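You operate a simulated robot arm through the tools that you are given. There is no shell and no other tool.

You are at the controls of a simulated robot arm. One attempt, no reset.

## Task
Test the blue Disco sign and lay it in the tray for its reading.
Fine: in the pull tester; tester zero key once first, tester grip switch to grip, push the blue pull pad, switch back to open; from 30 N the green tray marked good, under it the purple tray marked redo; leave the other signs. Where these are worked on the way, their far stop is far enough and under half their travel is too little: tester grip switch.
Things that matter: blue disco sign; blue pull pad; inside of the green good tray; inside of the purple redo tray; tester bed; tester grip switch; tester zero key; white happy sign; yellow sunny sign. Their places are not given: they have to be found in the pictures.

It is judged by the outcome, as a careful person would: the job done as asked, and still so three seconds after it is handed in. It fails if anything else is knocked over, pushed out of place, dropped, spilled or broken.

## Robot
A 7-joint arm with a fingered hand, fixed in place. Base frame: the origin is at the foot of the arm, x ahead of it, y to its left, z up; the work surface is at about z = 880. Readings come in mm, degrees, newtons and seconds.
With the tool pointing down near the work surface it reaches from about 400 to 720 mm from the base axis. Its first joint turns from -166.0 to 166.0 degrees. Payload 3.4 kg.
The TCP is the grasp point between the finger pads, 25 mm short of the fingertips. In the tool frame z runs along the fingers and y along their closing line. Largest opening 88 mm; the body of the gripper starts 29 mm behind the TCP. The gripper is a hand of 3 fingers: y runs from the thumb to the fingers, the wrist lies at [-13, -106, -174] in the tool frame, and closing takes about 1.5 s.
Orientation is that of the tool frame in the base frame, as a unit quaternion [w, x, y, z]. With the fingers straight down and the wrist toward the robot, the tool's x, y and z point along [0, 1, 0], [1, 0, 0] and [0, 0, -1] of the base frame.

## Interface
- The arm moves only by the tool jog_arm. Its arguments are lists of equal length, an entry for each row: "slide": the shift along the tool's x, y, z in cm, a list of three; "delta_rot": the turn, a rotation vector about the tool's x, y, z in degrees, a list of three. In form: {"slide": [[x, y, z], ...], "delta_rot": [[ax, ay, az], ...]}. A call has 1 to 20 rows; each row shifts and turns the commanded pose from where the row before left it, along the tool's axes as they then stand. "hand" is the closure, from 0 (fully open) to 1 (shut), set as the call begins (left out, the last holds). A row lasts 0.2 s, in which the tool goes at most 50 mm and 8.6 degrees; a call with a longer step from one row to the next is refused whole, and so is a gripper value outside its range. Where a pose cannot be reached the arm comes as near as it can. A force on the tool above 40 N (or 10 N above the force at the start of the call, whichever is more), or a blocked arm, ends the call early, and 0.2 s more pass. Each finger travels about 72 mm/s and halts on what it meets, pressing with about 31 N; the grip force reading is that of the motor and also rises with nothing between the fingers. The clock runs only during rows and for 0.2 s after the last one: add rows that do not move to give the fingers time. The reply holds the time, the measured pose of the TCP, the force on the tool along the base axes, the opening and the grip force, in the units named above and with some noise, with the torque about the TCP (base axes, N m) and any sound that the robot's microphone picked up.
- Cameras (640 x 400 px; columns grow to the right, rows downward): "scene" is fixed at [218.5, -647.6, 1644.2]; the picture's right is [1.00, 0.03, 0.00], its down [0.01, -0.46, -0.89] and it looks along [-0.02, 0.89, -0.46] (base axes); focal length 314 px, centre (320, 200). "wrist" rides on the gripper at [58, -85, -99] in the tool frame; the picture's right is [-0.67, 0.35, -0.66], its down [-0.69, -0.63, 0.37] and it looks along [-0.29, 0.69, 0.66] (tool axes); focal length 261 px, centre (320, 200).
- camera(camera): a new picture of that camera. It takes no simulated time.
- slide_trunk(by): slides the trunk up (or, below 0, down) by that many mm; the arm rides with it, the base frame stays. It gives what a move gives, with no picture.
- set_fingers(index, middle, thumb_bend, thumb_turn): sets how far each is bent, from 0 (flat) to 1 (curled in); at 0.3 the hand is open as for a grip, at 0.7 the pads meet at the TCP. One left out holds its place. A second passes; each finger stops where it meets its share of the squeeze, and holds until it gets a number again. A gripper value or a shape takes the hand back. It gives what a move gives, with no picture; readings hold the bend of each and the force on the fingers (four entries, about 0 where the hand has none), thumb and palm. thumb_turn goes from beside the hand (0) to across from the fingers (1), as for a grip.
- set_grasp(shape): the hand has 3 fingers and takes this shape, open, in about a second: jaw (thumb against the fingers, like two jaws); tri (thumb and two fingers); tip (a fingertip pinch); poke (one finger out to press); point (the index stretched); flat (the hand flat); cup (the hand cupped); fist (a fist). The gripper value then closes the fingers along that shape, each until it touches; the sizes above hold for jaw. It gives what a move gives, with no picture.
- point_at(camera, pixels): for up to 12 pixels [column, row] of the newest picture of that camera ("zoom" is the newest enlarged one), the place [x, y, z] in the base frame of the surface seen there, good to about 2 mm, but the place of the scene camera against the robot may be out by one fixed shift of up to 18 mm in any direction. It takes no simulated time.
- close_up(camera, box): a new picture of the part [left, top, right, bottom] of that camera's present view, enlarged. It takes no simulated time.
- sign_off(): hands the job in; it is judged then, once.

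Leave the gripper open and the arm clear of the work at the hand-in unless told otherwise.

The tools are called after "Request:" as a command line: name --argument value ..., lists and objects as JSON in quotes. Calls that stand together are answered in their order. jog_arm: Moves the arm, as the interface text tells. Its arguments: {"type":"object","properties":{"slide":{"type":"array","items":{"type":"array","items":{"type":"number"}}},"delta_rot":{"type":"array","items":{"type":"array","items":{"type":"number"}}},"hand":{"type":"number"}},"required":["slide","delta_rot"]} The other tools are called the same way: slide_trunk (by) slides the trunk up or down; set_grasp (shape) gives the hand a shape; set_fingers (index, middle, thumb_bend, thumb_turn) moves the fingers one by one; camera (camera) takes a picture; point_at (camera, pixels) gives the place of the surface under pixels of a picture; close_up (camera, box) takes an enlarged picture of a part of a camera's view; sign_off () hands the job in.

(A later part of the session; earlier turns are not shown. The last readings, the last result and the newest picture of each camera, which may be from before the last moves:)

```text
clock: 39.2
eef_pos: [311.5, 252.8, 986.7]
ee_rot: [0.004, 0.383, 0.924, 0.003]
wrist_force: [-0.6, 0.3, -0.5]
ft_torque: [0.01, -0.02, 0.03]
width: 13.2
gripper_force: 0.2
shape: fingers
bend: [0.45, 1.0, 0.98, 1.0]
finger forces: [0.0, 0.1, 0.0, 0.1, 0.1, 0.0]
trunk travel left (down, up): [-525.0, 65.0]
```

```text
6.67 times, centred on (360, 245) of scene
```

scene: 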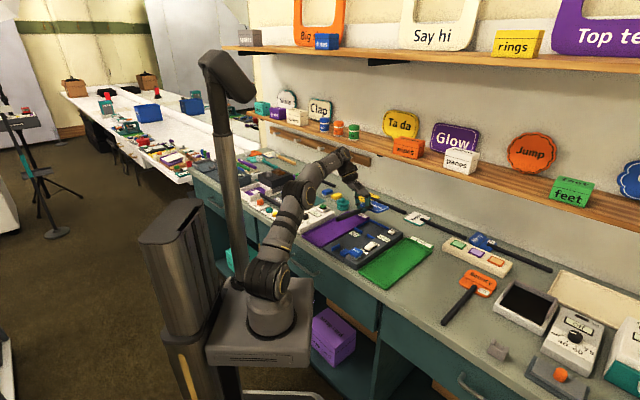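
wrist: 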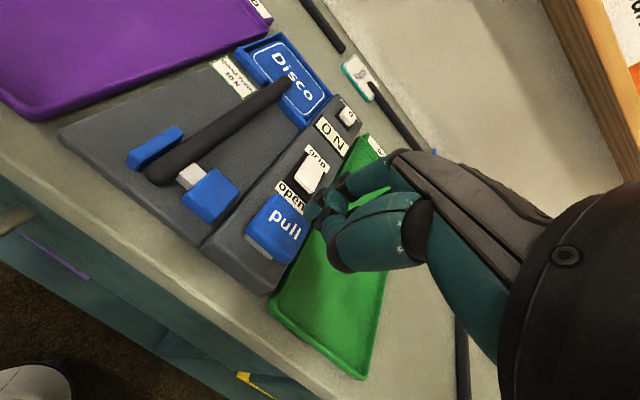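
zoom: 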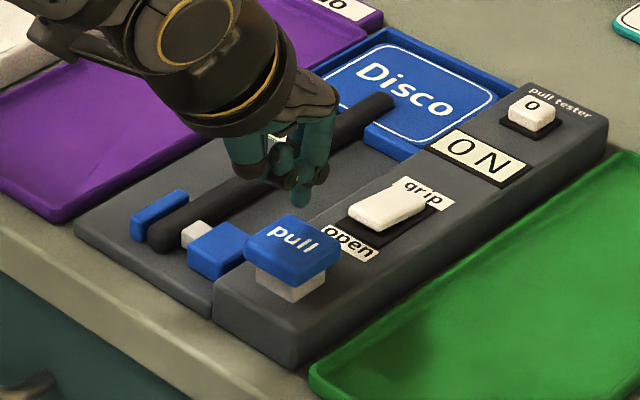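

The fingertip is above the pad at about t 430, n 34. I'll come down and press in small steps.

Request:
jog_arm --slide '[[0, 0, 1.2], [0, 0, 0.9], [0, 0, 0.3], [0, 0, 0.3], [0, 0, 0.3], [0, 0, 0]]' --delta_rot '[[0, 0, 0], [0, 0, 0], [0, 0, 0], [0, 0, 0], [0, 0, 0], [0, 0, 0]]'

Request:
camera --camera "wrist"

Request:
close_up --camera "scene" --box '[325, 215, 395, 275]'

```text
clock: 40.6
eef_pos: [312.5, 254.0, 957.3]
ee_rot: [0.005, 0.384, 0.923, 0.004]
wrist_force: [-0.4, 0.3, 3.8]
ft_torque: [0.15, -0.08, 0.02]
width: 13.1
gripper_force: 1.8
shape: fingers
bend: [0.45, 1.0, 0.98, 1.0]
finger forces: [3.6, 0.1, 0.1, 0.1, 0.0, 0.0]
trunk travel left (down, up): [-525.0, 65.0]
```

```text
taken
```

wrist: 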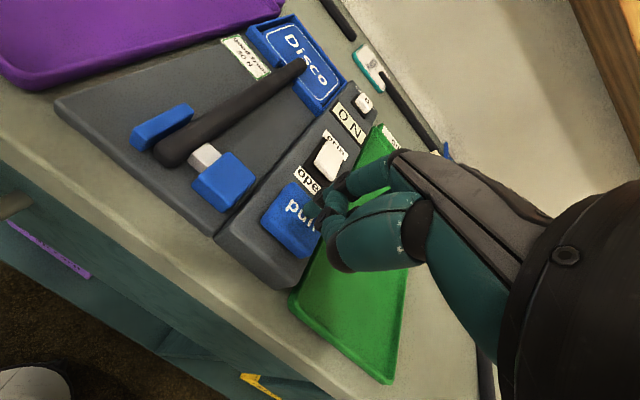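

```text
6.67 times, centred on (360, 245) of scene
```

zoom: 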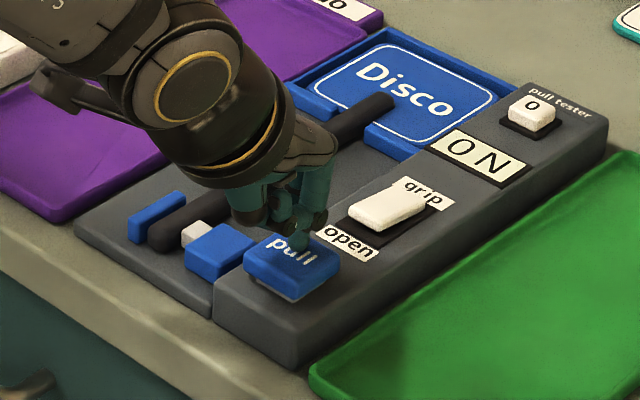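

The pad is partly down with 3.8 N and the display still reads 0 N, so I'll keep pressing.

Request:
jog_arm --slide '[[0, 0, 0.3], [0, 0, 0.3], [0, 0, 0.2], [0, 0, 0]]' --delta_rot '[[0, 0, 0], [0, 0, 0], [0, 0, 0], [0, 0, 0]]'

Request:
camera --camera "wrist"

Request:
close_up --camera "scene" --box '[325, 215, 395, 275]'

```text
clock: 41.6
eef_pos: [312.7, 252.6, 951.4]
ee_rot: [0.006, 0.384, 0.923, 0.007]
wrist_force: [-2.7, -0.7, 31.6]
ft_torque: [0.98, -0.46, 0.03]
width: 13.1
gripper_force: 16.1
shape: fingers
bend: [0.45, 1.0, 0.97, 1.0]
finger forces: [32.1, 0.0, 0.0, 0.1, 0.0, 0.0]
trunk travel left (down, up): [-525.0, 65.0]
```

```text
taken
```

wrist: 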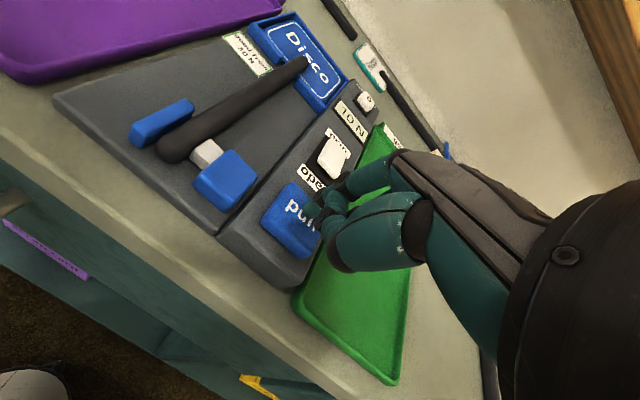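

```text
6.67 times, centred on (360, 245) of scene
```

zoom: 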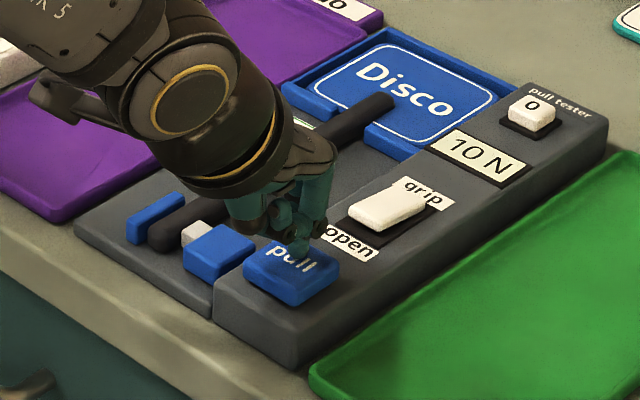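

The display now reads 10 N and the pad is bottomed (31.6 N on the finger). I'll hold a moment to see whether the reading is still changing.

Request:
jog_arm --slide '[[0, 0, 0], [0, 0, 0], [0, 0, 0], [0, 0, 0], [0, 0, 0]]' --delta_rot '[[0, 0, 0], [0, 0, 0], [0, 0, 0], [0, 0, 0], [0, 0, 0]]'

Request:
close_up --camera "scene" --box '[350, 220, 410, 270]'

Request:
close_up --camera "wrist" --box '[250, 60, 390, 220]'

```text
clock: 42.8
eef_pos: [311.9, 252.8, 951.8]
ee_rot: [0.005, 0.384, 0.923, 0.007]
wrist_force: [-2.4, -0.6, 39.2]
ft_torque: [1.23, -0.59, 0.03]
width: 13.3
gripper_force: 19.9
shape: fingers
bend: [0.45, 1.0, 0.97, 1.0]
finger forces: [39.5, 0.1, 0.0, 0.0, 0.1, 0.0]
trunk travel left (down, up): [-525.0, 65.0]
```

```text
8.00 times, centred on (380, 245) of scene
```

zoom: 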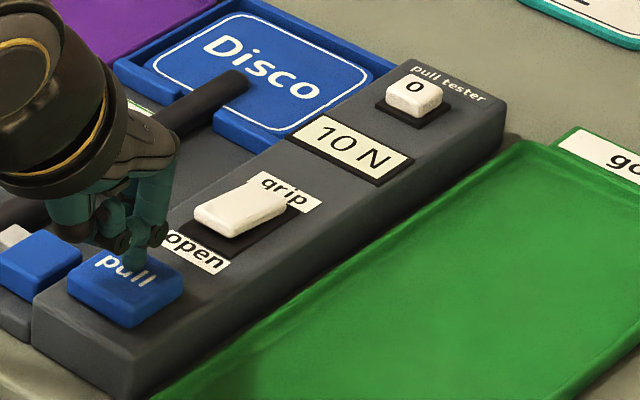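

```text
2.50 times, centred on (320, 140) of wrist
```

zoom: 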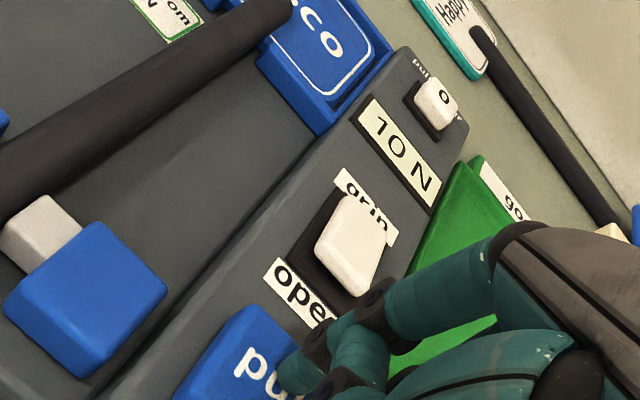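

The reading holds steady at 10 N, which is under 30 N. I'll release the pad and check the display again.

Request:
jog_arm --slide '[[0, 0, -0.5], [0, 0, -1.5], [0, 0, -2.0], [0, 0, 0], [0, 0, 0]]' --delta_rot '[[0, 0, 0], [0, 0, 0], [0, 0, 0], [0, 0, 0], [0, 0, 0]]'

Request:
camera --camera "wrist"

Request:
close_up --camera "scene" --box '[330, 210, 410, 275]'

Request:
close_up --camera "wrist" --box '[230, 80, 390, 240]'

```text
clock: 44.0
eef_pos: [312.6, 253.8, 989.0]
ee_rot: [0.004, 0.383, 0.924, 0.003]
wrist_force: [0.6, -0.1, -0.1]
ft_torque: [-0.04, 0.01, 0.0]
width: 13.1
gripper_force: 0.1
shape: fingers
bend: [0.45, 1.0, 0.97, 1.0]
finger forces: [0.0, 0.0, 0.0, 0.1, 0.0, 0.0]
trunk travel left (down, up): [-525.0, 65.0]
```

```text
taken
```

wrist: 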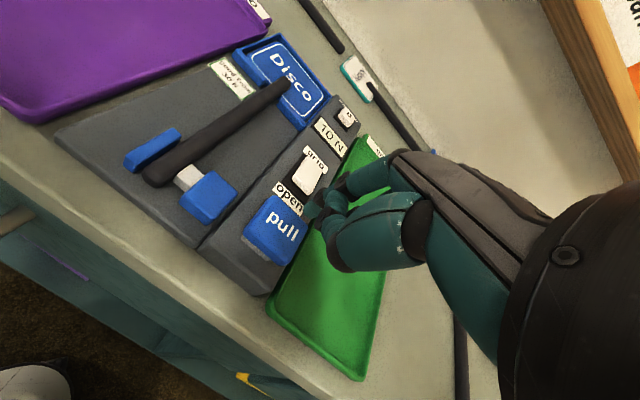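

```text
6.15 times, centred on (370, 242) of scene
```

zoom: 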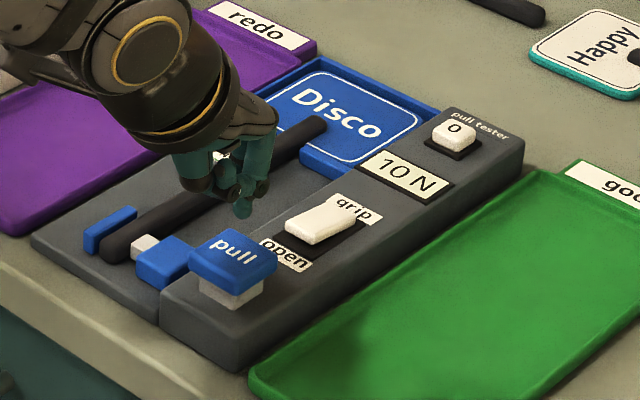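

```text
2.50 times, centred on (310, 160) of wrist
```

zoom: 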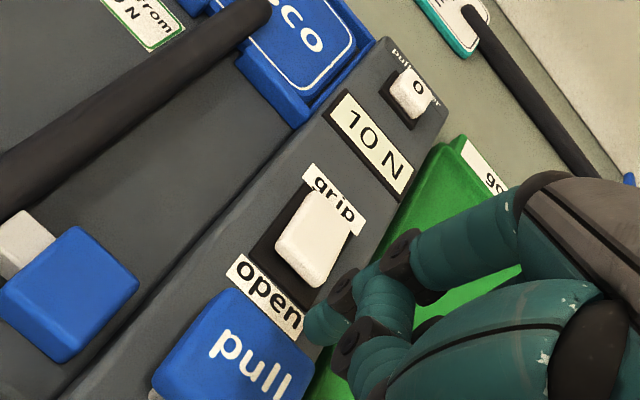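

The display still shows 10 N, so this one belongs in the purple redo tray. Before pressing the open end of the rocker, I'll check how low the curled thumb hangs, because it will be near the pull pad.

Request:
point_at --camera "wrist" --pixels '[[338, 262], [345, 270], [330, 250], [350, 250], [370, 268], [328, 225], [335, 232], [345, 215], [312, 212], [330, 240]]'

Request:
close_up --camera "scene" --box '[340, 210, 390, 255]'

Request:
point_at --camera "zoom" --pixels '[[215, 200], [240, 215], [262, 205], [280, 235], [190, 190], [225, 150], [250, 190], [290, 180], [275, 215]]'

```text
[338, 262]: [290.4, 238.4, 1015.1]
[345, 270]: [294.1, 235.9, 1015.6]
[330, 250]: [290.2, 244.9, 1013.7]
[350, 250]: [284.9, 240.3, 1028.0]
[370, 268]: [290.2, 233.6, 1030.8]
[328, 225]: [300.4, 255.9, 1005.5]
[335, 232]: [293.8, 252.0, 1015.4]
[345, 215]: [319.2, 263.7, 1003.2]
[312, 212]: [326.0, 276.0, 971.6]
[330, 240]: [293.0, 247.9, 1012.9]
```

```text
8.89 times, centred on (365, 232) of scene
```

zoom: 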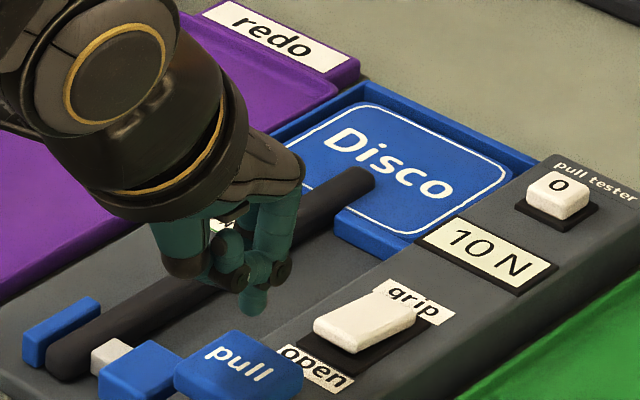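

```text
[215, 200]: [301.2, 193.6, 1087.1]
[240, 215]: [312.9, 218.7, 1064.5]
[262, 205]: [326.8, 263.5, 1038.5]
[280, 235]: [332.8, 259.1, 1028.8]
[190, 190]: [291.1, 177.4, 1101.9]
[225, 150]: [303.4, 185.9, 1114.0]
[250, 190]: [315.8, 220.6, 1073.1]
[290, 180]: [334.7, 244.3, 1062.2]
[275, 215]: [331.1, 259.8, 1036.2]
```

The thumb hangs about 35–40 mm above the fingertip, so it clears the pad. I'll move forward 63 mm to above the open end of the rocker (t≈494).

Request:
jog_arm --slide '[[0, 3.1, 0], [0, 3.2, 0], [0, 0, 1.6], [0, 0, 1.0], [0, 0, 0]]' --delta_rot '[[0, 0, 0], [0, 0, 0], [0, 0, 0], [0, 0, 0], [0, 0, 0]]'

Request:
close_up --camera "scene" --box '[340, 210, 400, 265]'

Request:
close_up --camera "wrist" --box '[200, 120, 380, 280]'

```text
clock: 45.2
eef_pos: [356.7, 298.4, 963.2]
ee_rot: [0.005, 0.383, 0.924, 0.004]
wrist_force: [-0.5, 0.1, -0.5]
ft_torque: [-0.05, -0.01, 0.01]
width: 13.0
gripper_force: 0.0
shape: fingers
bend: [0.45, 1.0, 0.97, 1.0]
finger forces: [0.0, 0.0, 0.1, 0.0, 0.1, 0.0]
trunk travel left (down, up): [-525.0, 65.0]
```

```text
7.27 times, centred on (370, 238) of scene
```

zoom: 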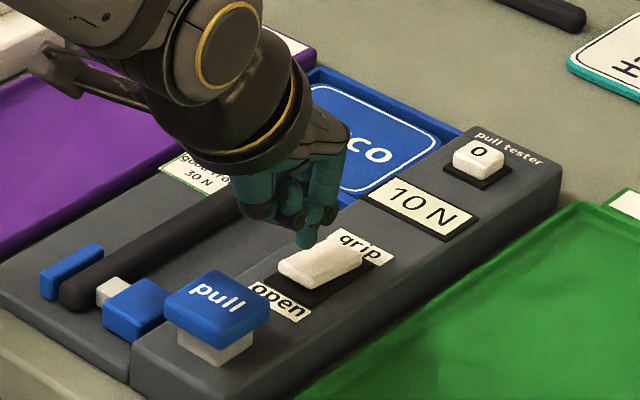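

```text
2.50 times, centred on (290, 200) of wrist
```

zoom: 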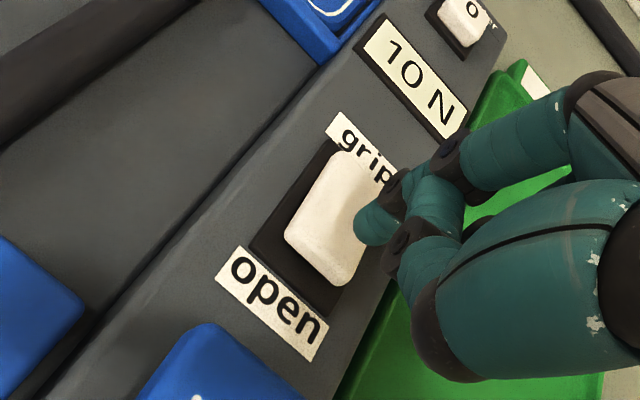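

The tip is about 15 mm above the open end, so I'll go down and press to the stop.

Request:
jog_arm --slide '[[0, 0, 0.8], [0, 0, 0.5], [0, 0, 0.3], [0, 0, 0.3], [0, 0, 0.2], [0, 0, 0]]' --delta_rot '[[0, 0, 0], [0, 0, 0], [0, 0, 0], [0, 0, 0], [0, 0, 0], [0, 0, 0]]'

Request:
close_up --camera "scene" --box '[340, 210, 400, 265]'

Request:
close_up --camera "wrist" --box '[200, 120, 380, 280]'

```text
clock: 46.6
eef_pos: [355.5, 297.8, 945.5]
ee_rot: [0.006, 0.383, 0.924, 0.008]
wrist_force: [-1.5, -1.0, 29.1]
ft_torque: [0.87, -0.46, 0.01]
width: 13.1
gripper_force: 14.3
shape: fingers
bend: [0.45, 1.0, 0.97, 1.0]
finger forces: [28.9, 0.1, 0.1, 0.0, 0.0, 0.1]
trunk travel left (down, up): [-525.0, 65.0]
```

```text
7.27 times, centred on (370, 238) of scene
```

zoom: 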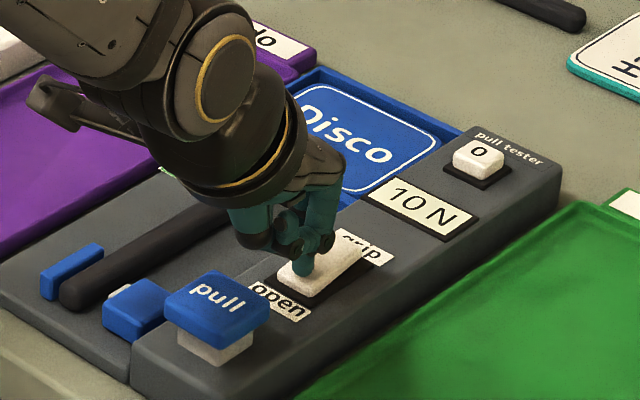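

```text
2.50 times, centred on (290, 200) of wrist
```

zoom: 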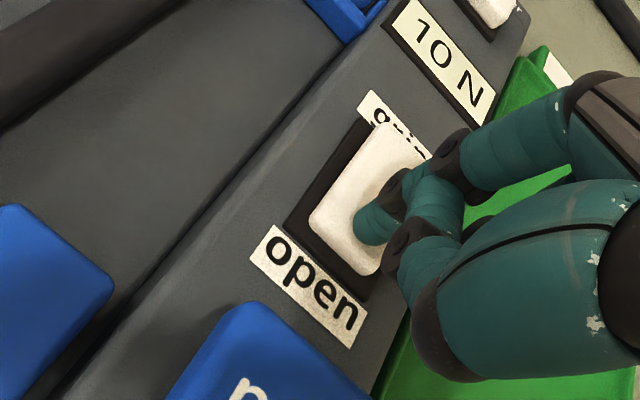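

The rocker is at its stop (29 N) and the white jaw has gone back. I'll lift off and check.

Request:
jog_arm --slide '[[0, 0, -0.8], [0, 0, -2.5], [0, 0, -4.0], [0, 0, -3.0], [0, 0, 0]]' --delta_rot '[[0, 0, 0], [0, 0, 0], [0, 0, 0], [0, 0, 0], [0, 0, 0]]'

Request:
camera --camera "wrist"

Request:
close_up --camera "scene" --box '[320, 200, 410, 270]'

Request:
close_up --camera "wrist" --box '[0, 100, 360, 330]'

```text
clock: 47.8
eef_pos: [356.1, 299.2, 1044.9]
ee_rot: [0.004, 0.383, 0.924, 0.003]
wrist_force: [-0.8, 0.9, -0.4]
ft_torque: [0.01, 0.0, 0.02]
width: 13.2
gripper_force: 0.0
shape: fingers
bend: [0.45, 1.0, 0.97, 1.0]
finger forces: [0.0, 0.0, 0.0, 0.0, 0.1, 0.1]
trunk travel left (down, up): [-525.0, 65.0]
```

```text
taken
```

wrist: 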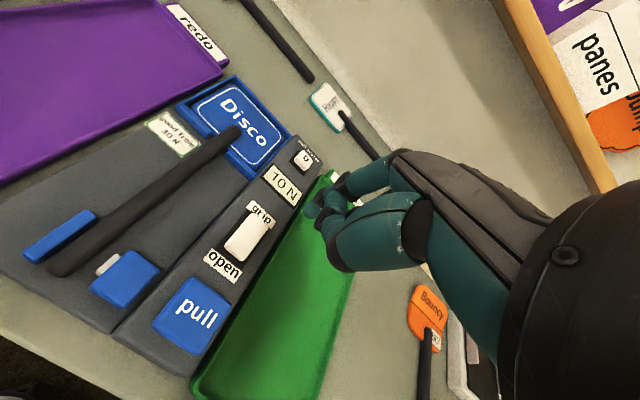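

```text
5.71 times, centred on (365, 235) of scene
```

zoom: 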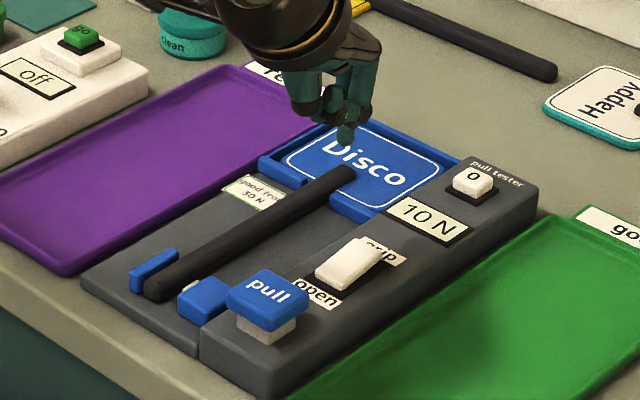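

```text
1.74 times, centred on (180, 215) of wrist
```

zoom: 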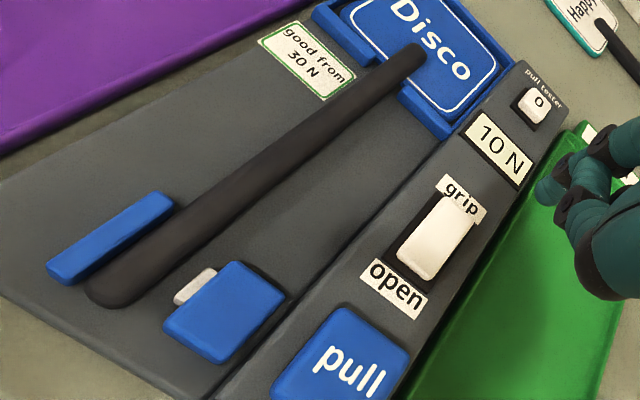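

The grip end stands up again and the jaw is retracted. I'll measure the rocker, plus where the handle and plate lie now, and the purple tray's inside.

Request:
point_at --camera "zoom" --pixels '[[455, 205], [425, 260], [100, 290], [200, 220], [300, 145], [400, 70], [360, 20], [440, 95], [495, 70], [210, 275]]'

Request:
point_at --camera "wrist" --pixels '[[160, 5], [215, 75], [222, 68], [30, 5], [5, 180], [12, 165], [100, 80], [100, 10], [60, 130], [160, 80]]'

```text
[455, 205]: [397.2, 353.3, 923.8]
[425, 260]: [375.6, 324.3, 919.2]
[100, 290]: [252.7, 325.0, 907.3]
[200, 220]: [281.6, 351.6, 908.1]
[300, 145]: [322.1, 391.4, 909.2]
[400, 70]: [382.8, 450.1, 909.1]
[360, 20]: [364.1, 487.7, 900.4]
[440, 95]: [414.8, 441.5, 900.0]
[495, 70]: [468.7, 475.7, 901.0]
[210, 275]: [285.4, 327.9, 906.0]
```

```text
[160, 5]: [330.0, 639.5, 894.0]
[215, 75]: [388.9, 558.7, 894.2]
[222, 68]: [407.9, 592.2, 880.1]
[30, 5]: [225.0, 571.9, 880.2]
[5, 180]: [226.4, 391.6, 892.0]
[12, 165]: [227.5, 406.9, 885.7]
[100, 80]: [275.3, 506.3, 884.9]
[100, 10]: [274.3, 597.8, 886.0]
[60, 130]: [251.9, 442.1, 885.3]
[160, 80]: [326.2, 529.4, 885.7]
```

The switch is back at open (grip end 923.8, open end 919.2). Next I'll take the jaw shape and turn the hand a further 90° the same way, so the wrist stays close to the robot and the camera faces the purple tray.

Request:
set_grasp --shape "jaw"

Request:
jog_arm --slide '[[0, 0, 0], [0, 0, 0], [0, 0, 0], [0, 0, 0], [0, 0, 0], [0, 0, 0], [0, 0, 0], [0, 0, 0], [0, 0, 0], [0, 0, 0], [0, 0, 0], [0, 0, 0]]' --delta_rot '[[0, 0, -8.18], [0, 0, -8.18], [0, 0, -8.18], [0, 0, -8.18], [0, 0, -8.18], [0, 0, -8.18], [0, 0, -8.18], [0, 0, -8.18], [0, 0, -8.18], [0, 0, -8.18], [0, 0, -8.18], [0, 0, 0]]'

Request:
camera --camera "wrist"

Request:
camera --camera "scene"

```text
clock: 48.7
eef_pos: [356.9, 298.4, 1046.1]
ee_rot: [0.004, 0.384, 0.924, 0.003]
wrist_force: [-0.1, 0.2, 0.1]
ft_torque: [-0.01, -0.01, 0.01]
width: 87.6
gripper_force: 0.0
shape: jaw
bend: [0.3, 0.3, 0.3, 0.98]
finger forces: [0.0, 0.1, 0.0, 0.0, 0.1, 0.0]
trunk travel left (down, up): [-525.0, 65.0]
```

```text
clock: 51.3
eef_pos: [355.8, 297.9, 1045.6]
ee_rot: [0.006, -0.381, 0.924, 0.0]
wrist_force: [-0.5, 0.3, 0.4]
ft_torque: [-0.01, 0.0, 0.04]
width: 87.6
gripper_force: 0.0
shape: jaw
bend: [0.3, 0.3, 0.3, 0.98]
finger forces: [0.0, 0.0, 0.0, 0.0, 0.1, 0.0]
trunk travel left (down, up): [-525.0, 65.0]
```

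```text
taken
```

wrist: 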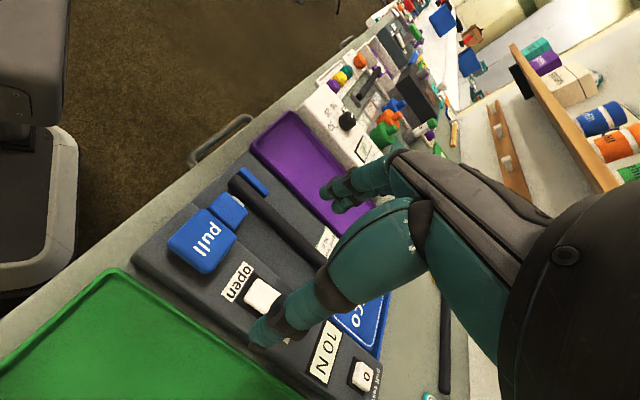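

```text
taken
```

scene: 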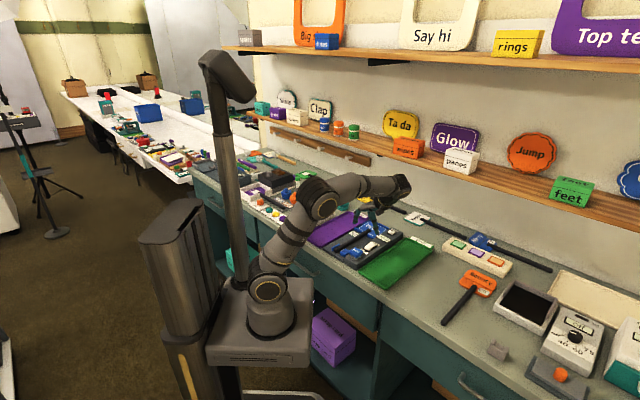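

The hand took the new orientation without trouble. I'll move over the handle near t 550, n −50, with the hand partly closed, and come down to z≈1000.

Request:
jog_arm --slide '[[-2.18, 2.26, 0.5], [-2.18, 2.26, 1.3], [-2.18, 2.26, 1.3], [-2.2, 2.26, 1.3], [0, 0, 0]]' --delta_rot '[[0, 0, 0], [0, 0, 0], [0, 0, 0], [0, 0, 0], [0, 0, 0]]' --hand 0.35

Request:
camera --camera "wrist"

Request:
close_up --camera "scene" --box '[300, 170, 420, 275]'

```text
clock: 52.5
eef_pos: [354.8, 425.9, 1003.5]
ee_rot: [0.005, -0.383, 0.924, 0.0]
wrist_force: [-1.8, -0.1, 0.5]
ft_torque: [-0.01, -0.01, 0.01]
width: 57.5
gripper_force: 0.0
shape: jaw
bend: [0.28, 0.39, 0.61, 1.0]
finger forces: [0.0, 0.1, 0.0, 0.1, 0.1, 0.0]
trunk travel left (down, up): [-525.0, 65.0]
```

```text
taken
```

wrist: 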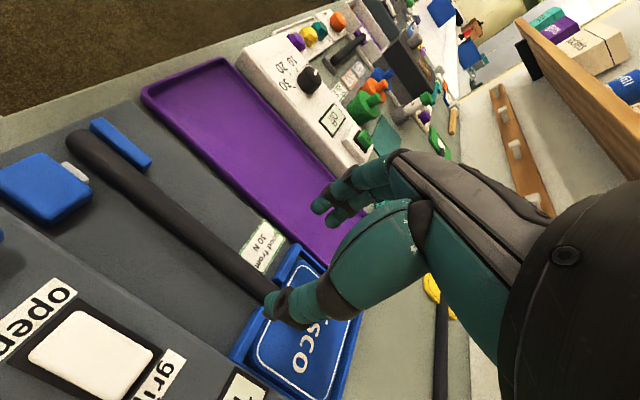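

```text
3.81 times, centred on (360, 222) of scene
```

zoom: 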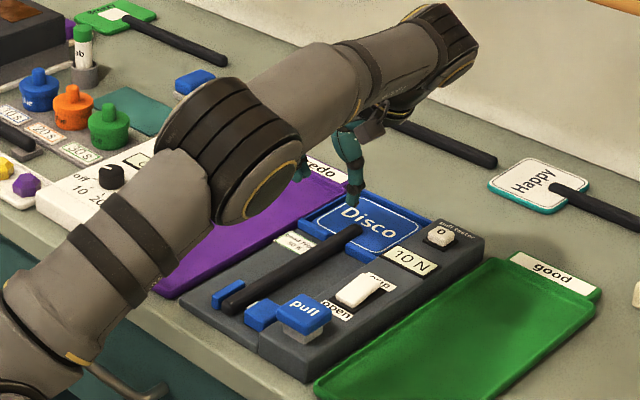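

The elbow looks fairly low in this pose. I'll check its height and its clearance over the bench before going down.

Request:
point_at --camera "zoom" --pixels '[[230, 200], [215, 215], [250, 215], [270, 190], [190, 150], [150, 200], [300, 80], [400, 30], [365, 120], [352, 190], [180, 180]]'

Request:
point_at --camera "wrist" --pixels '[[150, 95], [230, 62], [325, 172], [300, 240], [180, 105], [240, 90], [230, 160], [80, 140], [150, 195], [220, 255], [265, 290], [120, 165]]'

```text
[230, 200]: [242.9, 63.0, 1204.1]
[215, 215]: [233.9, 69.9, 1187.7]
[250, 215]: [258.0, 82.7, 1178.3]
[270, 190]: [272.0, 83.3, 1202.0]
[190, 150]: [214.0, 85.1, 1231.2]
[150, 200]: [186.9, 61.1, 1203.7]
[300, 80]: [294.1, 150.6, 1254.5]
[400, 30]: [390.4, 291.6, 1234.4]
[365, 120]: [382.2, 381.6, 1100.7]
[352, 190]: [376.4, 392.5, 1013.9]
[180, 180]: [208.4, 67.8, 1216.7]
```

```text
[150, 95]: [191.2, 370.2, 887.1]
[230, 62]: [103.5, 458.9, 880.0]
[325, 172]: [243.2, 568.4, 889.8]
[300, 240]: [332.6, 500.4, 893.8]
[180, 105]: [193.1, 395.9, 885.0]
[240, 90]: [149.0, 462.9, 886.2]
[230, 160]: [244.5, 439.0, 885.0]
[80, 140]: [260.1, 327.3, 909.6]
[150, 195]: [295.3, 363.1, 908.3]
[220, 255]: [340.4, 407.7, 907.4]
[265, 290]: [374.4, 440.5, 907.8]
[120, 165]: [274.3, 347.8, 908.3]
```

The elbow is about 300 mm above the bench, so that's fine, and the TCP is over the handle at t 552, n −50. I'll descend to z≈945 first and check the straddle.

Request:
jog_arm --slide '[[0, 0, 2.0], [0, 0, 2.0], [0, 0, 1.8], [0, 0, 0]]' --delta_rot '[[0, 0, 0], [0, 0, 0], [0, 0, 0], [0, 0, 0]]'

Request:
camera --camera "wrist"

Request:
close_up --camera "scene" --box '[330, 190, 410, 260]'

```text
clock: 53.5
eef_pos: [354.7, 424.2, 943.5]
ee_rot: [0.007, -0.382, 0.924, -0.001]
wrist_force: [1.0, 0.2, 0.2]
ft_torque: [0.03, -0.01, 0.02]
width: 57.4
gripper_force: 0.1
shape: jaw
bend: [0.28, 0.39, 0.61, 1.0]
finger forces: [0.1, 0.0, 0.1, 0.1, 0.0, 0.0]
trunk travel left (down, up): [-525.0, 65.0]
```

```text
taken
```

wrist: 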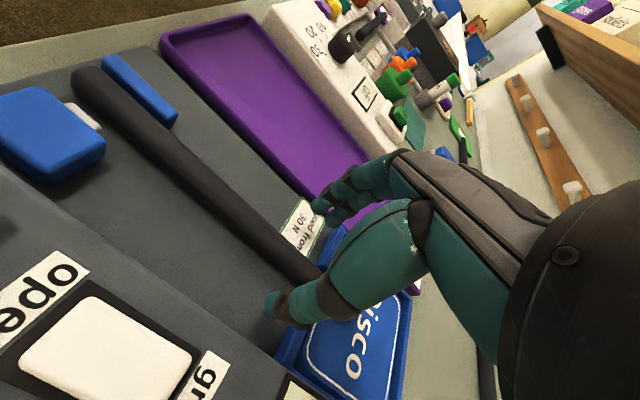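

```text
5.71 times, centred on (370, 225) of scene
```

zoom: 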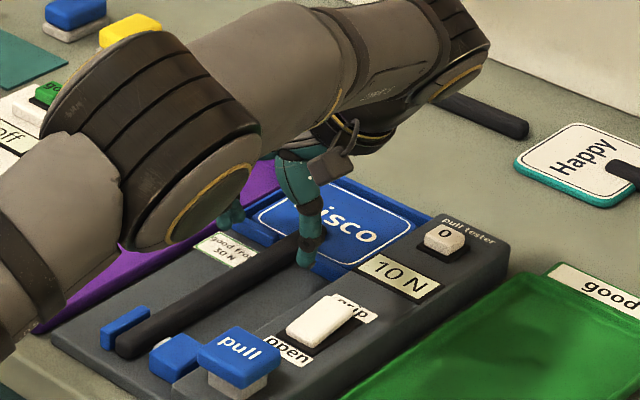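

The hand straddles the handle with space to the walls. I'll go down the last 21 mm.

Request:
jog_arm --slide '[[0, 0, 1.0], [0, 0, 0.7], [0, 0, 0.4], [0, 0, 0]]' --delta_rot '[[0, 0, 0], [0, 0, 0], [0, 0, 0], [0, 0, 0]]'

Request:
camera --camera "wrist"

Request:
close_up --camera "scene" --box '[340, 200, 400, 255]'

```text
clock: 54.5
eef_pos: [355.2, 423.6, 923.4]
ee_rot: [0.006, -0.382, 0.924, 0.0]
wrist_force: [0.1, 0.2, -0.1]
ft_torque: [0.04, -0.01, -0.01]
width: 57.4
gripper_force: 0.1
shape: jaw
bend: [0.28, 0.39, 0.61, 1.0]
finger forces: [0.1, 0.0, 0.0, 0.1, 0.0, 0.0]
trunk travel left (down, up): [-525.0, 65.0]
```

```text
taken
```

wrist: 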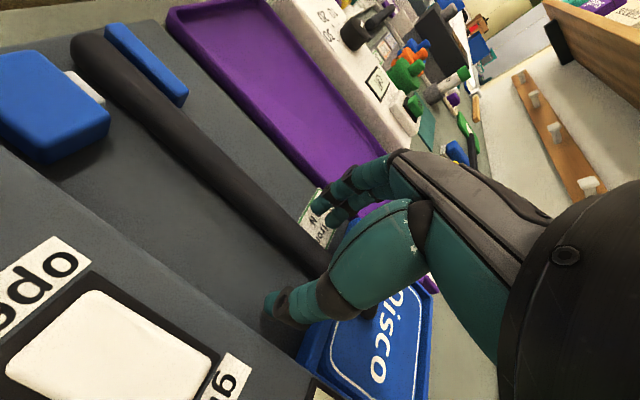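

```text
7.27 times, centred on (370, 228) of scene
```

zoom: 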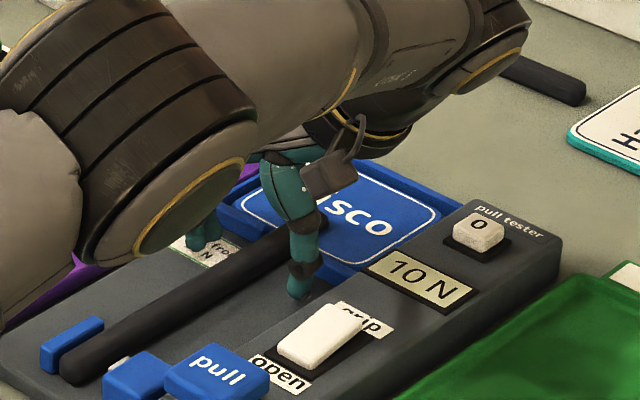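

Everything is clear, so I'll close on the handle.

Request:
jog_arm --slide '[[0, 0, 0], [0, 0, 0], [0, 0, 0], [0, 0, 0], [0, 0, 0], [0, 0, 0], [0, 0, 0], [0, 0, 0]]' --delta_rot '[[0, 0, 0], [0, 0, 0], [0, 0, 0], [0, 0, 0], [0, 0, 0], [0, 0, 0], [0, 0, 0], [0, 0, 0]]' --hand 1.0

Request:
camera --camera "wrist"

```text
clock: 56.3
eef_pos: [355.0, 425.1, 922.7]
ee_rot: [0.006, -0.382, 0.924, -0.001]
wrist_force: [0.3, -1.0, 9.9]
ft_torque: [0.02, 0.01, 0.02]
width: 9.6
gripper_force: 31.1
shape: jaw
bend: [0.72, 0.64, 0.74, 1.0]
finger forces: [18.0, 8.4, 0.1, 0.0, 27.2, 0.0]
trunk travel left (down, up): [-525.0, 65.0]
```

```text
taken
```

wrist: 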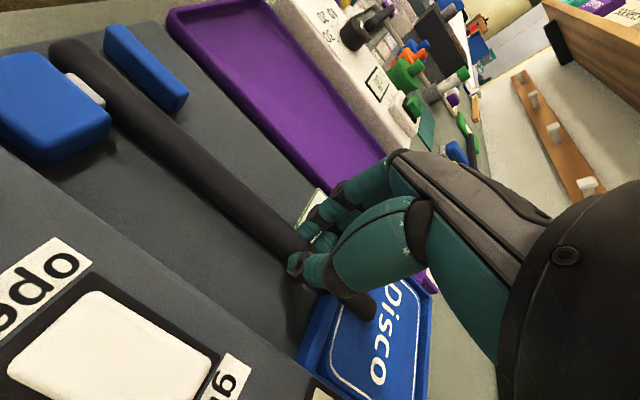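

It's gripped (width 9.6 mm, forces on both sides). I'll lift slowly and straight up, about 60 mm.

Request:
jog_arm --slide '[[0, 0, -0.3], [0, 0, -0.5], [0, 0, -0.8], [0, 0, -1.0], [0, 0, -1.2], [0, 0, -1.2], [0, 0, -0.8], [0, 0, -0.4], [0, 0, 0]]' --delta_rot '[[0, 0, 0], [0, 0, 0], [0, 0, 0], [0, 0, 0], [0, 0, 0], [0, 0, 0], [0, 0, 0], [0, 0, 0], [0, 0, 0]]'

Request:
camera --camera "wrist"

Request:
close_up --camera "scene" --box '[310, 180, 420, 275]'

```text
clock: 58.3
eef_pos: [355.8, 424.0, 985.1]
ee_rot: [0.005, -0.382, 0.924, -0.001]
wrist_force: [-0.1, -0.1, 0.1]
ft_torque: [-0.01, -0.01, 0.0]
width: 9.6
gripper_force: 30.7
shape: jaw
bend: [0.72, 0.64, 0.74, 1.0]
finger forces: [15.2, 7.6, 0.0, 0.0, 23.3, 0.0]
trunk travel left (down, up): [-525.0, 65.0]
```

```text
taken
```

wrist: 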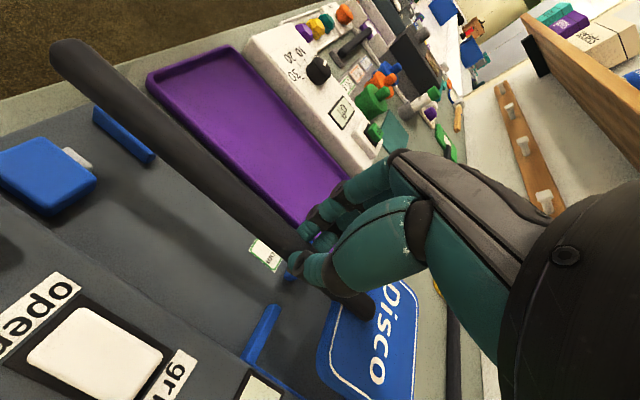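

```text
4.21 times, centred on (365, 228) of scene
```

zoom: 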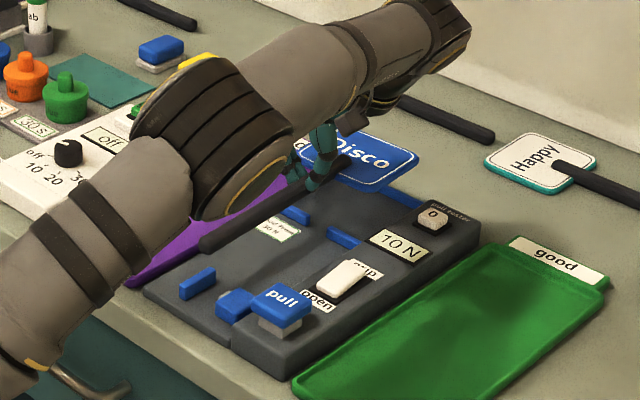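

The sign is up and clear of the tester. I'll measure its attitude in the hand.

Request:
point_at --camera "wrist" --pixels '[[72, 58], [120, 102], [180, 160], [260, 220], [355, 305], [325, 350], [340, 380], [390, 395], [405, 320], [408, 290], [360, 345]]'

Request:
close_up --camera "wrist" --box '[40, 20, 460, 400]'

```text
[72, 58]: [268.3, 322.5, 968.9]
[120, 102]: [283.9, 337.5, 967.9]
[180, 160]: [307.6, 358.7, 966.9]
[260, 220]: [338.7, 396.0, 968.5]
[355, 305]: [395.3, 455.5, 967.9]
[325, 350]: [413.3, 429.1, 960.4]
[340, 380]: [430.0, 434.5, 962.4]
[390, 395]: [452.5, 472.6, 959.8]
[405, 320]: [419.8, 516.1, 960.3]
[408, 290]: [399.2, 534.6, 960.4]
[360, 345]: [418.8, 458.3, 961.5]
```

```text
1.05 times, centred on (250, 210) of wrist (not enlarged: the box is as wide or as high as the picture)
```

zoom: 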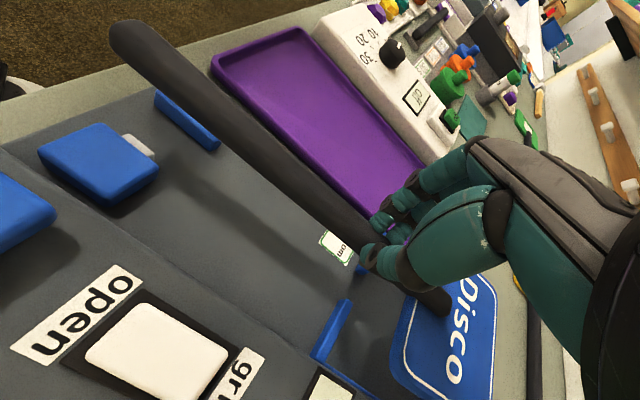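

The sign hangs level and is turned only about 1.3°. I'll carry it sideways 125 mm toward the purple tray in gentle steps.

Request:
jog_arm --slide '[[0, 0.6, 0], [0, 1.2, 0], [0, 1.5, 0], [0, 1.5, 0], [0, 1.5, 0], [0, 1.5, 0], [0, 1.5, 0], [0, 1.5, 0], [0, 1.1, 0], [0, 0.6, 0], [0, 0, 0]]' --delta_rot '[[0, 0, 0], [0, 0, 0], [0, 0, 0], [0, 0, 0], [0, 0, 0], [0, 0, 0], [0, 0, 0], [0, 0, 0], [0, 0, 0], [0, 0, 0], [0, 0, 0]]'

Request:
camera --camera "wrist"

Request:
close_up --camera "scene" --box '[280, 170, 420, 280]'

```text
clock: 60.7
eef_pos: [268.3, 512.9, 984.0]
ee_rot: [0.005, -0.382, 0.924, -0.001]
wrist_force: [0.5, -0.5, -1.1]
ft_torque: [0.0, 0.03, -0.01]
width: 9.6
gripper_force: 30.9
shape: jaw
bend: [0.72, 0.64, 0.74, 1.0]
finger forces: [15.2, 7.7, 0.1, 0.0, 22.9, 0.0]
trunk travel left (down, up): [-525.0, 65.0]
```

```text
taken
```

wrist: 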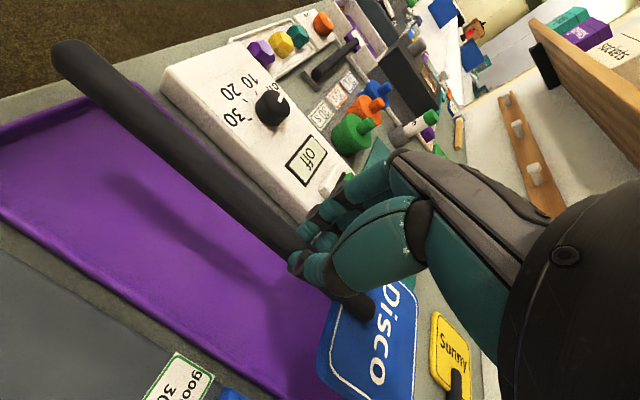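

```text
3.64 times, centred on (350, 225) of scene
```

zoom: 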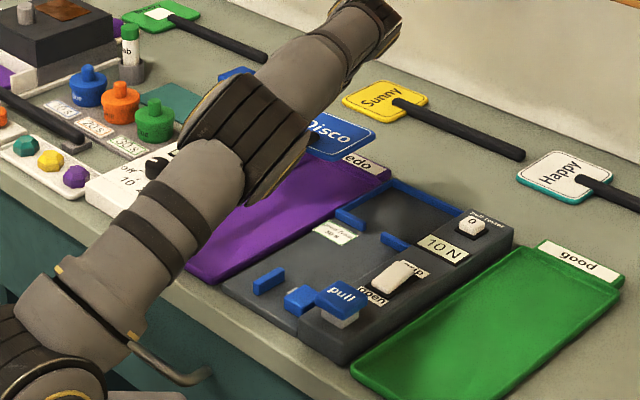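

The sign is over the purple tray and the white timer box sits just left of it. I'll measure the tray rims, the sign and the box heights.

Request:
point_at --camera "wrist" --pixels '[[40, 118], [5, 215], [90, 285], [170, 335], [145, 95], [60, 170], [200, 250], [270, 340], [255, 215], [240, 205], [300, 330], [20, 140]]'

Request:
point_at --camera "wrist" --pixels '[[72, 58], [120, 102], [180, 160], [260, 222], [355, 305], [322, 352], [335, 380], [408, 290], [412, 320], [272, 108], [220, 140], [330, 185]]'

Request:
close_up --camera "wrist" --box '[0, 60, 320, 400]'

```text
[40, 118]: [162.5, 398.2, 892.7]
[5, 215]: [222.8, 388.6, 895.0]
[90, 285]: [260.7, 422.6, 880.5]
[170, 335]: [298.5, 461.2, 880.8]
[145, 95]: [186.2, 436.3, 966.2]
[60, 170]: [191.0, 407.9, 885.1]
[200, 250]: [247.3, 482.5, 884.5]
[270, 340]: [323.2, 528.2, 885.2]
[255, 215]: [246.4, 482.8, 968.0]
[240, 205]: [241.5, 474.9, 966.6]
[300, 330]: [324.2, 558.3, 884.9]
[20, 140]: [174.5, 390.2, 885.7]
```

```text
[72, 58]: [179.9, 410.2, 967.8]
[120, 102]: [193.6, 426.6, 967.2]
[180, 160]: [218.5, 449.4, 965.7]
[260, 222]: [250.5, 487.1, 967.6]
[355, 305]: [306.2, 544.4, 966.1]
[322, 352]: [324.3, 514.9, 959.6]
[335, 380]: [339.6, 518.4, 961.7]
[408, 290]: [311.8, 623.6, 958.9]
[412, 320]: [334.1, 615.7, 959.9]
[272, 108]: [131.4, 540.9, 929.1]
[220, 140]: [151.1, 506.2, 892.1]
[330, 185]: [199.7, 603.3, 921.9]
```

```text
1.18 times, centred on (160, 230) of wrist
```

zoom: 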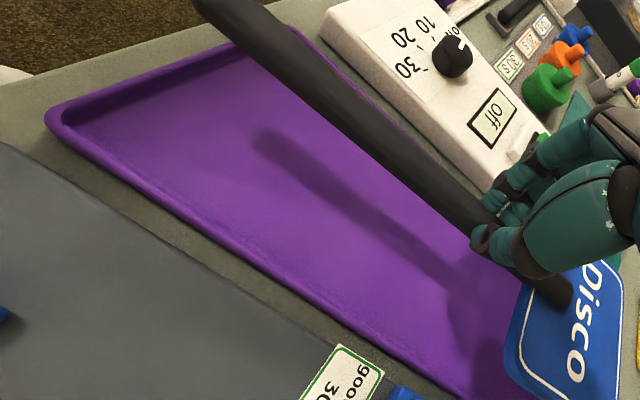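

I'll measure the tray's rims from this zoomed view.

Request:
point_at --camera "zoom" --pixels '[[58, 120], [110, 168], [200, 235], [300, 303], [400, 368], [100, 98], [180, 66], [280, 35], [310, 50], [360, 95], [400, 130], [70, 135]]'

Request:
point_at --camera "scene" --pixels '[[364, 222], [372, 217], [378, 220], [388, 222], [360, 212], [330, 246], [304, 238], [343, 238], [365, 224], [380, 210]]'

Request:
close_up --camera "scene" --box '[330, 180, 400, 250]'

```text
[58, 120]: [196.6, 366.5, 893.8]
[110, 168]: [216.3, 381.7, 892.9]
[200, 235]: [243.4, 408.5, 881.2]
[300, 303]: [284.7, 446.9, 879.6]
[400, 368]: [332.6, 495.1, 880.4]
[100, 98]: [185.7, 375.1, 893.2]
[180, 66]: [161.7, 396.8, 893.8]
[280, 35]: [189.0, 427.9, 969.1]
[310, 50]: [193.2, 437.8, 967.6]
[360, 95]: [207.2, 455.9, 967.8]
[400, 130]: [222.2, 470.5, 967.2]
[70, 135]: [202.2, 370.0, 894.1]
```

```text
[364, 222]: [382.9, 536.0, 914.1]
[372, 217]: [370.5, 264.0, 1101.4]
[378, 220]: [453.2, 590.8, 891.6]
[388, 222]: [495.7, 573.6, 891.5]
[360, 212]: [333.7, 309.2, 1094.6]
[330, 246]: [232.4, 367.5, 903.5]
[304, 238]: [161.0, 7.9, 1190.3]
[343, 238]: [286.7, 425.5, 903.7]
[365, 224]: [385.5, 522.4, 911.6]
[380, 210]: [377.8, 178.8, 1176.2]
```

```text
5.71 times, centred on (365, 215) of scene
```

zoom: 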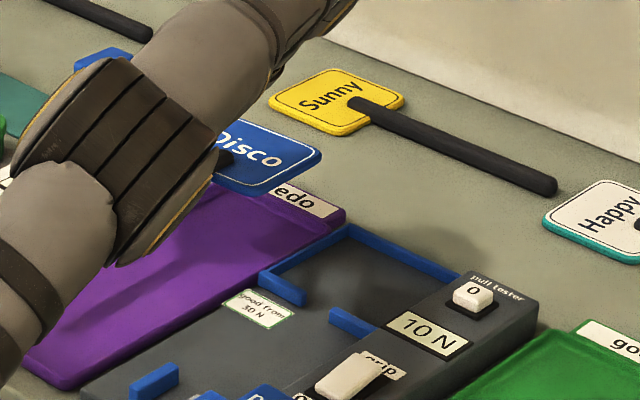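

I need the far end of the purple tray. I'll query its far-right corner and label edge in this scene zoom, along with the frame corner as a reference.

Request:
point_at --camera "zoom" --pixels '[[345, 212], [343, 222], [325, 222], [300, 207], [280, 197], [335, 205], [310, 192], [290, 230], [260, 270], [352, 228], [40, 365], [65, 385]]'

Request:
close_up --camera "scene" --box '[365, 205, 385, 225]'

```text
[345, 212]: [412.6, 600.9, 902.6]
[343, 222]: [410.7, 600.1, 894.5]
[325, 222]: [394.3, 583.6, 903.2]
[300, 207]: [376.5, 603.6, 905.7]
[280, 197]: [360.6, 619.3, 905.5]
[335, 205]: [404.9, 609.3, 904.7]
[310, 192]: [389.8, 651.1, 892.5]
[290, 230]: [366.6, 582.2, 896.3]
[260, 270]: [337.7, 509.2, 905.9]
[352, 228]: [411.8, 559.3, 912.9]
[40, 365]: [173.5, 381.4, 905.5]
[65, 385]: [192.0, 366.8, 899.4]
```

```text
16.00 times, centred on (375, 215) of scene
```

zoom: 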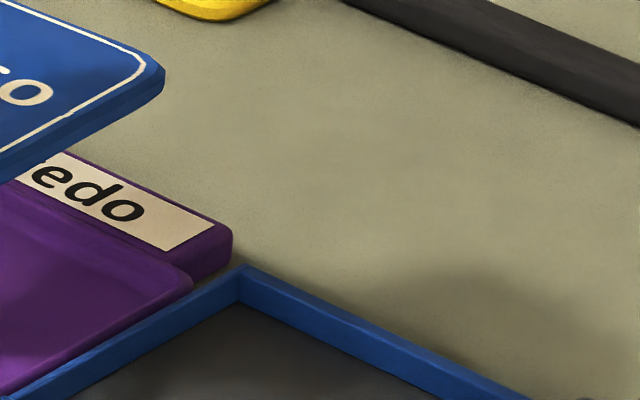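

The far rim sits just in front of the label, with its right corner at zoom (190,280). I'll query the rim against the frame corner, whose true position I know.

Request:
point_at --camera "zoom" --pixels '[[188, 280], [180, 272], [150, 262], [120, 240], [80, 215], [40, 195], [165, 250], [225, 232], [240, 272], [238, 268], [100, 260], [130, 285]]'

```text
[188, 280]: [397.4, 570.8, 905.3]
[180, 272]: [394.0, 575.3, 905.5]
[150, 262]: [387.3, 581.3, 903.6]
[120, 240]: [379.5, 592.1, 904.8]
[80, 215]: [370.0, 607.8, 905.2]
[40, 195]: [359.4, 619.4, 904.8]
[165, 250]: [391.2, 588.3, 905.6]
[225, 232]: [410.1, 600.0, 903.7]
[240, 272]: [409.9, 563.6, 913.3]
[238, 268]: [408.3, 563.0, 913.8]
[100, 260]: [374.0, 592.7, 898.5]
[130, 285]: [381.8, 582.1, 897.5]
```

The tray inside runs about t 400–683, n −226 to −121.5, and the sign spans t 411–675 centred on n −173.5. It needs about 1.2° of turn. I'll apply that and come down 45 mm gently.

Request:
jog_arm --slide '[[0.1, 0.2, 0], [0, 0, 0.6], [0, 0, 1.0], [0, 0, 1.2], [0, 0, 1.1], [0, 0, 0.6], [0, 0, 0]]' --delta_rot '[[0, 0, 1.2], [0, 0, 0], [0, 0, 0], [0, 0, 0], [0, 0, 0], [0, 0, 0], [0, 0, 0]]'

Request:
camera --camera "wrist"

Request:
camera --camera "scene"

Request:
close_up --camera "scene" --box '[280, 180, 400, 280]'

```text
clock: 62.3
eef_pos: [264.5, 513.6, 940.3]
ee_rot: [0.005, -0.372, 0.928, -0.001]
wrist_force: [0.1, -0.4, 0.2]
ft_torque: [0.01, -0.01, 0.01]
width: 9.5
gripper_force: 30.5
shape: jaw
bend: [0.72, 0.64, 0.75, 1.0]
finger forces: [15.1, 7.6, 0.0, 0.0, 23.0, 0.1]
trunk travel left (down, up): [-525.0, 65.0]
```

```text
taken
```

wrist: 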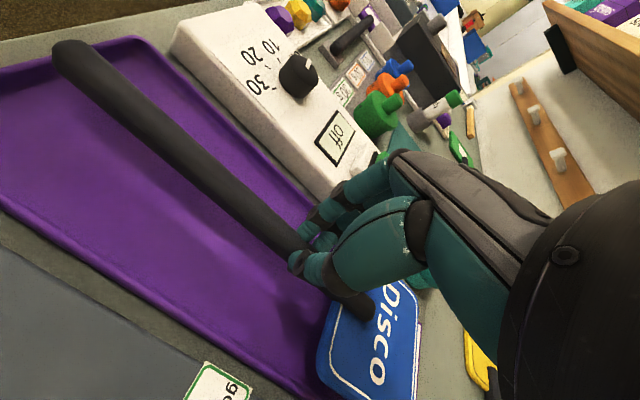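

```text
taken
```

scene: 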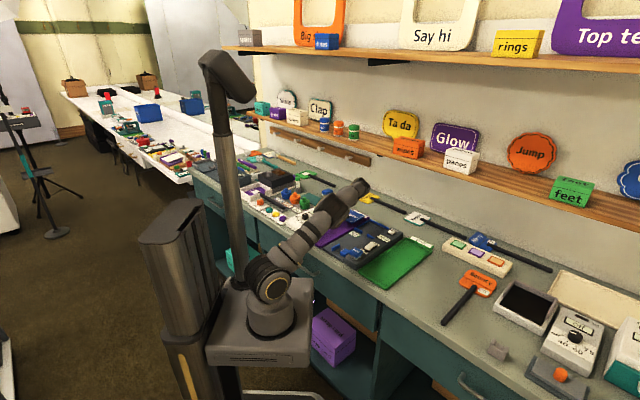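

```text
4.00 times, centred on (340, 230) of scene
```

zoom: 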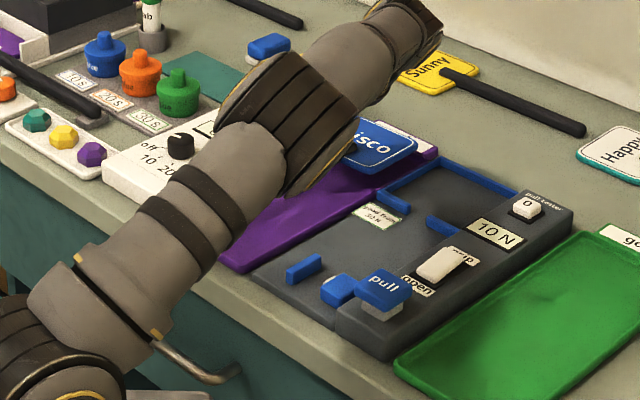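

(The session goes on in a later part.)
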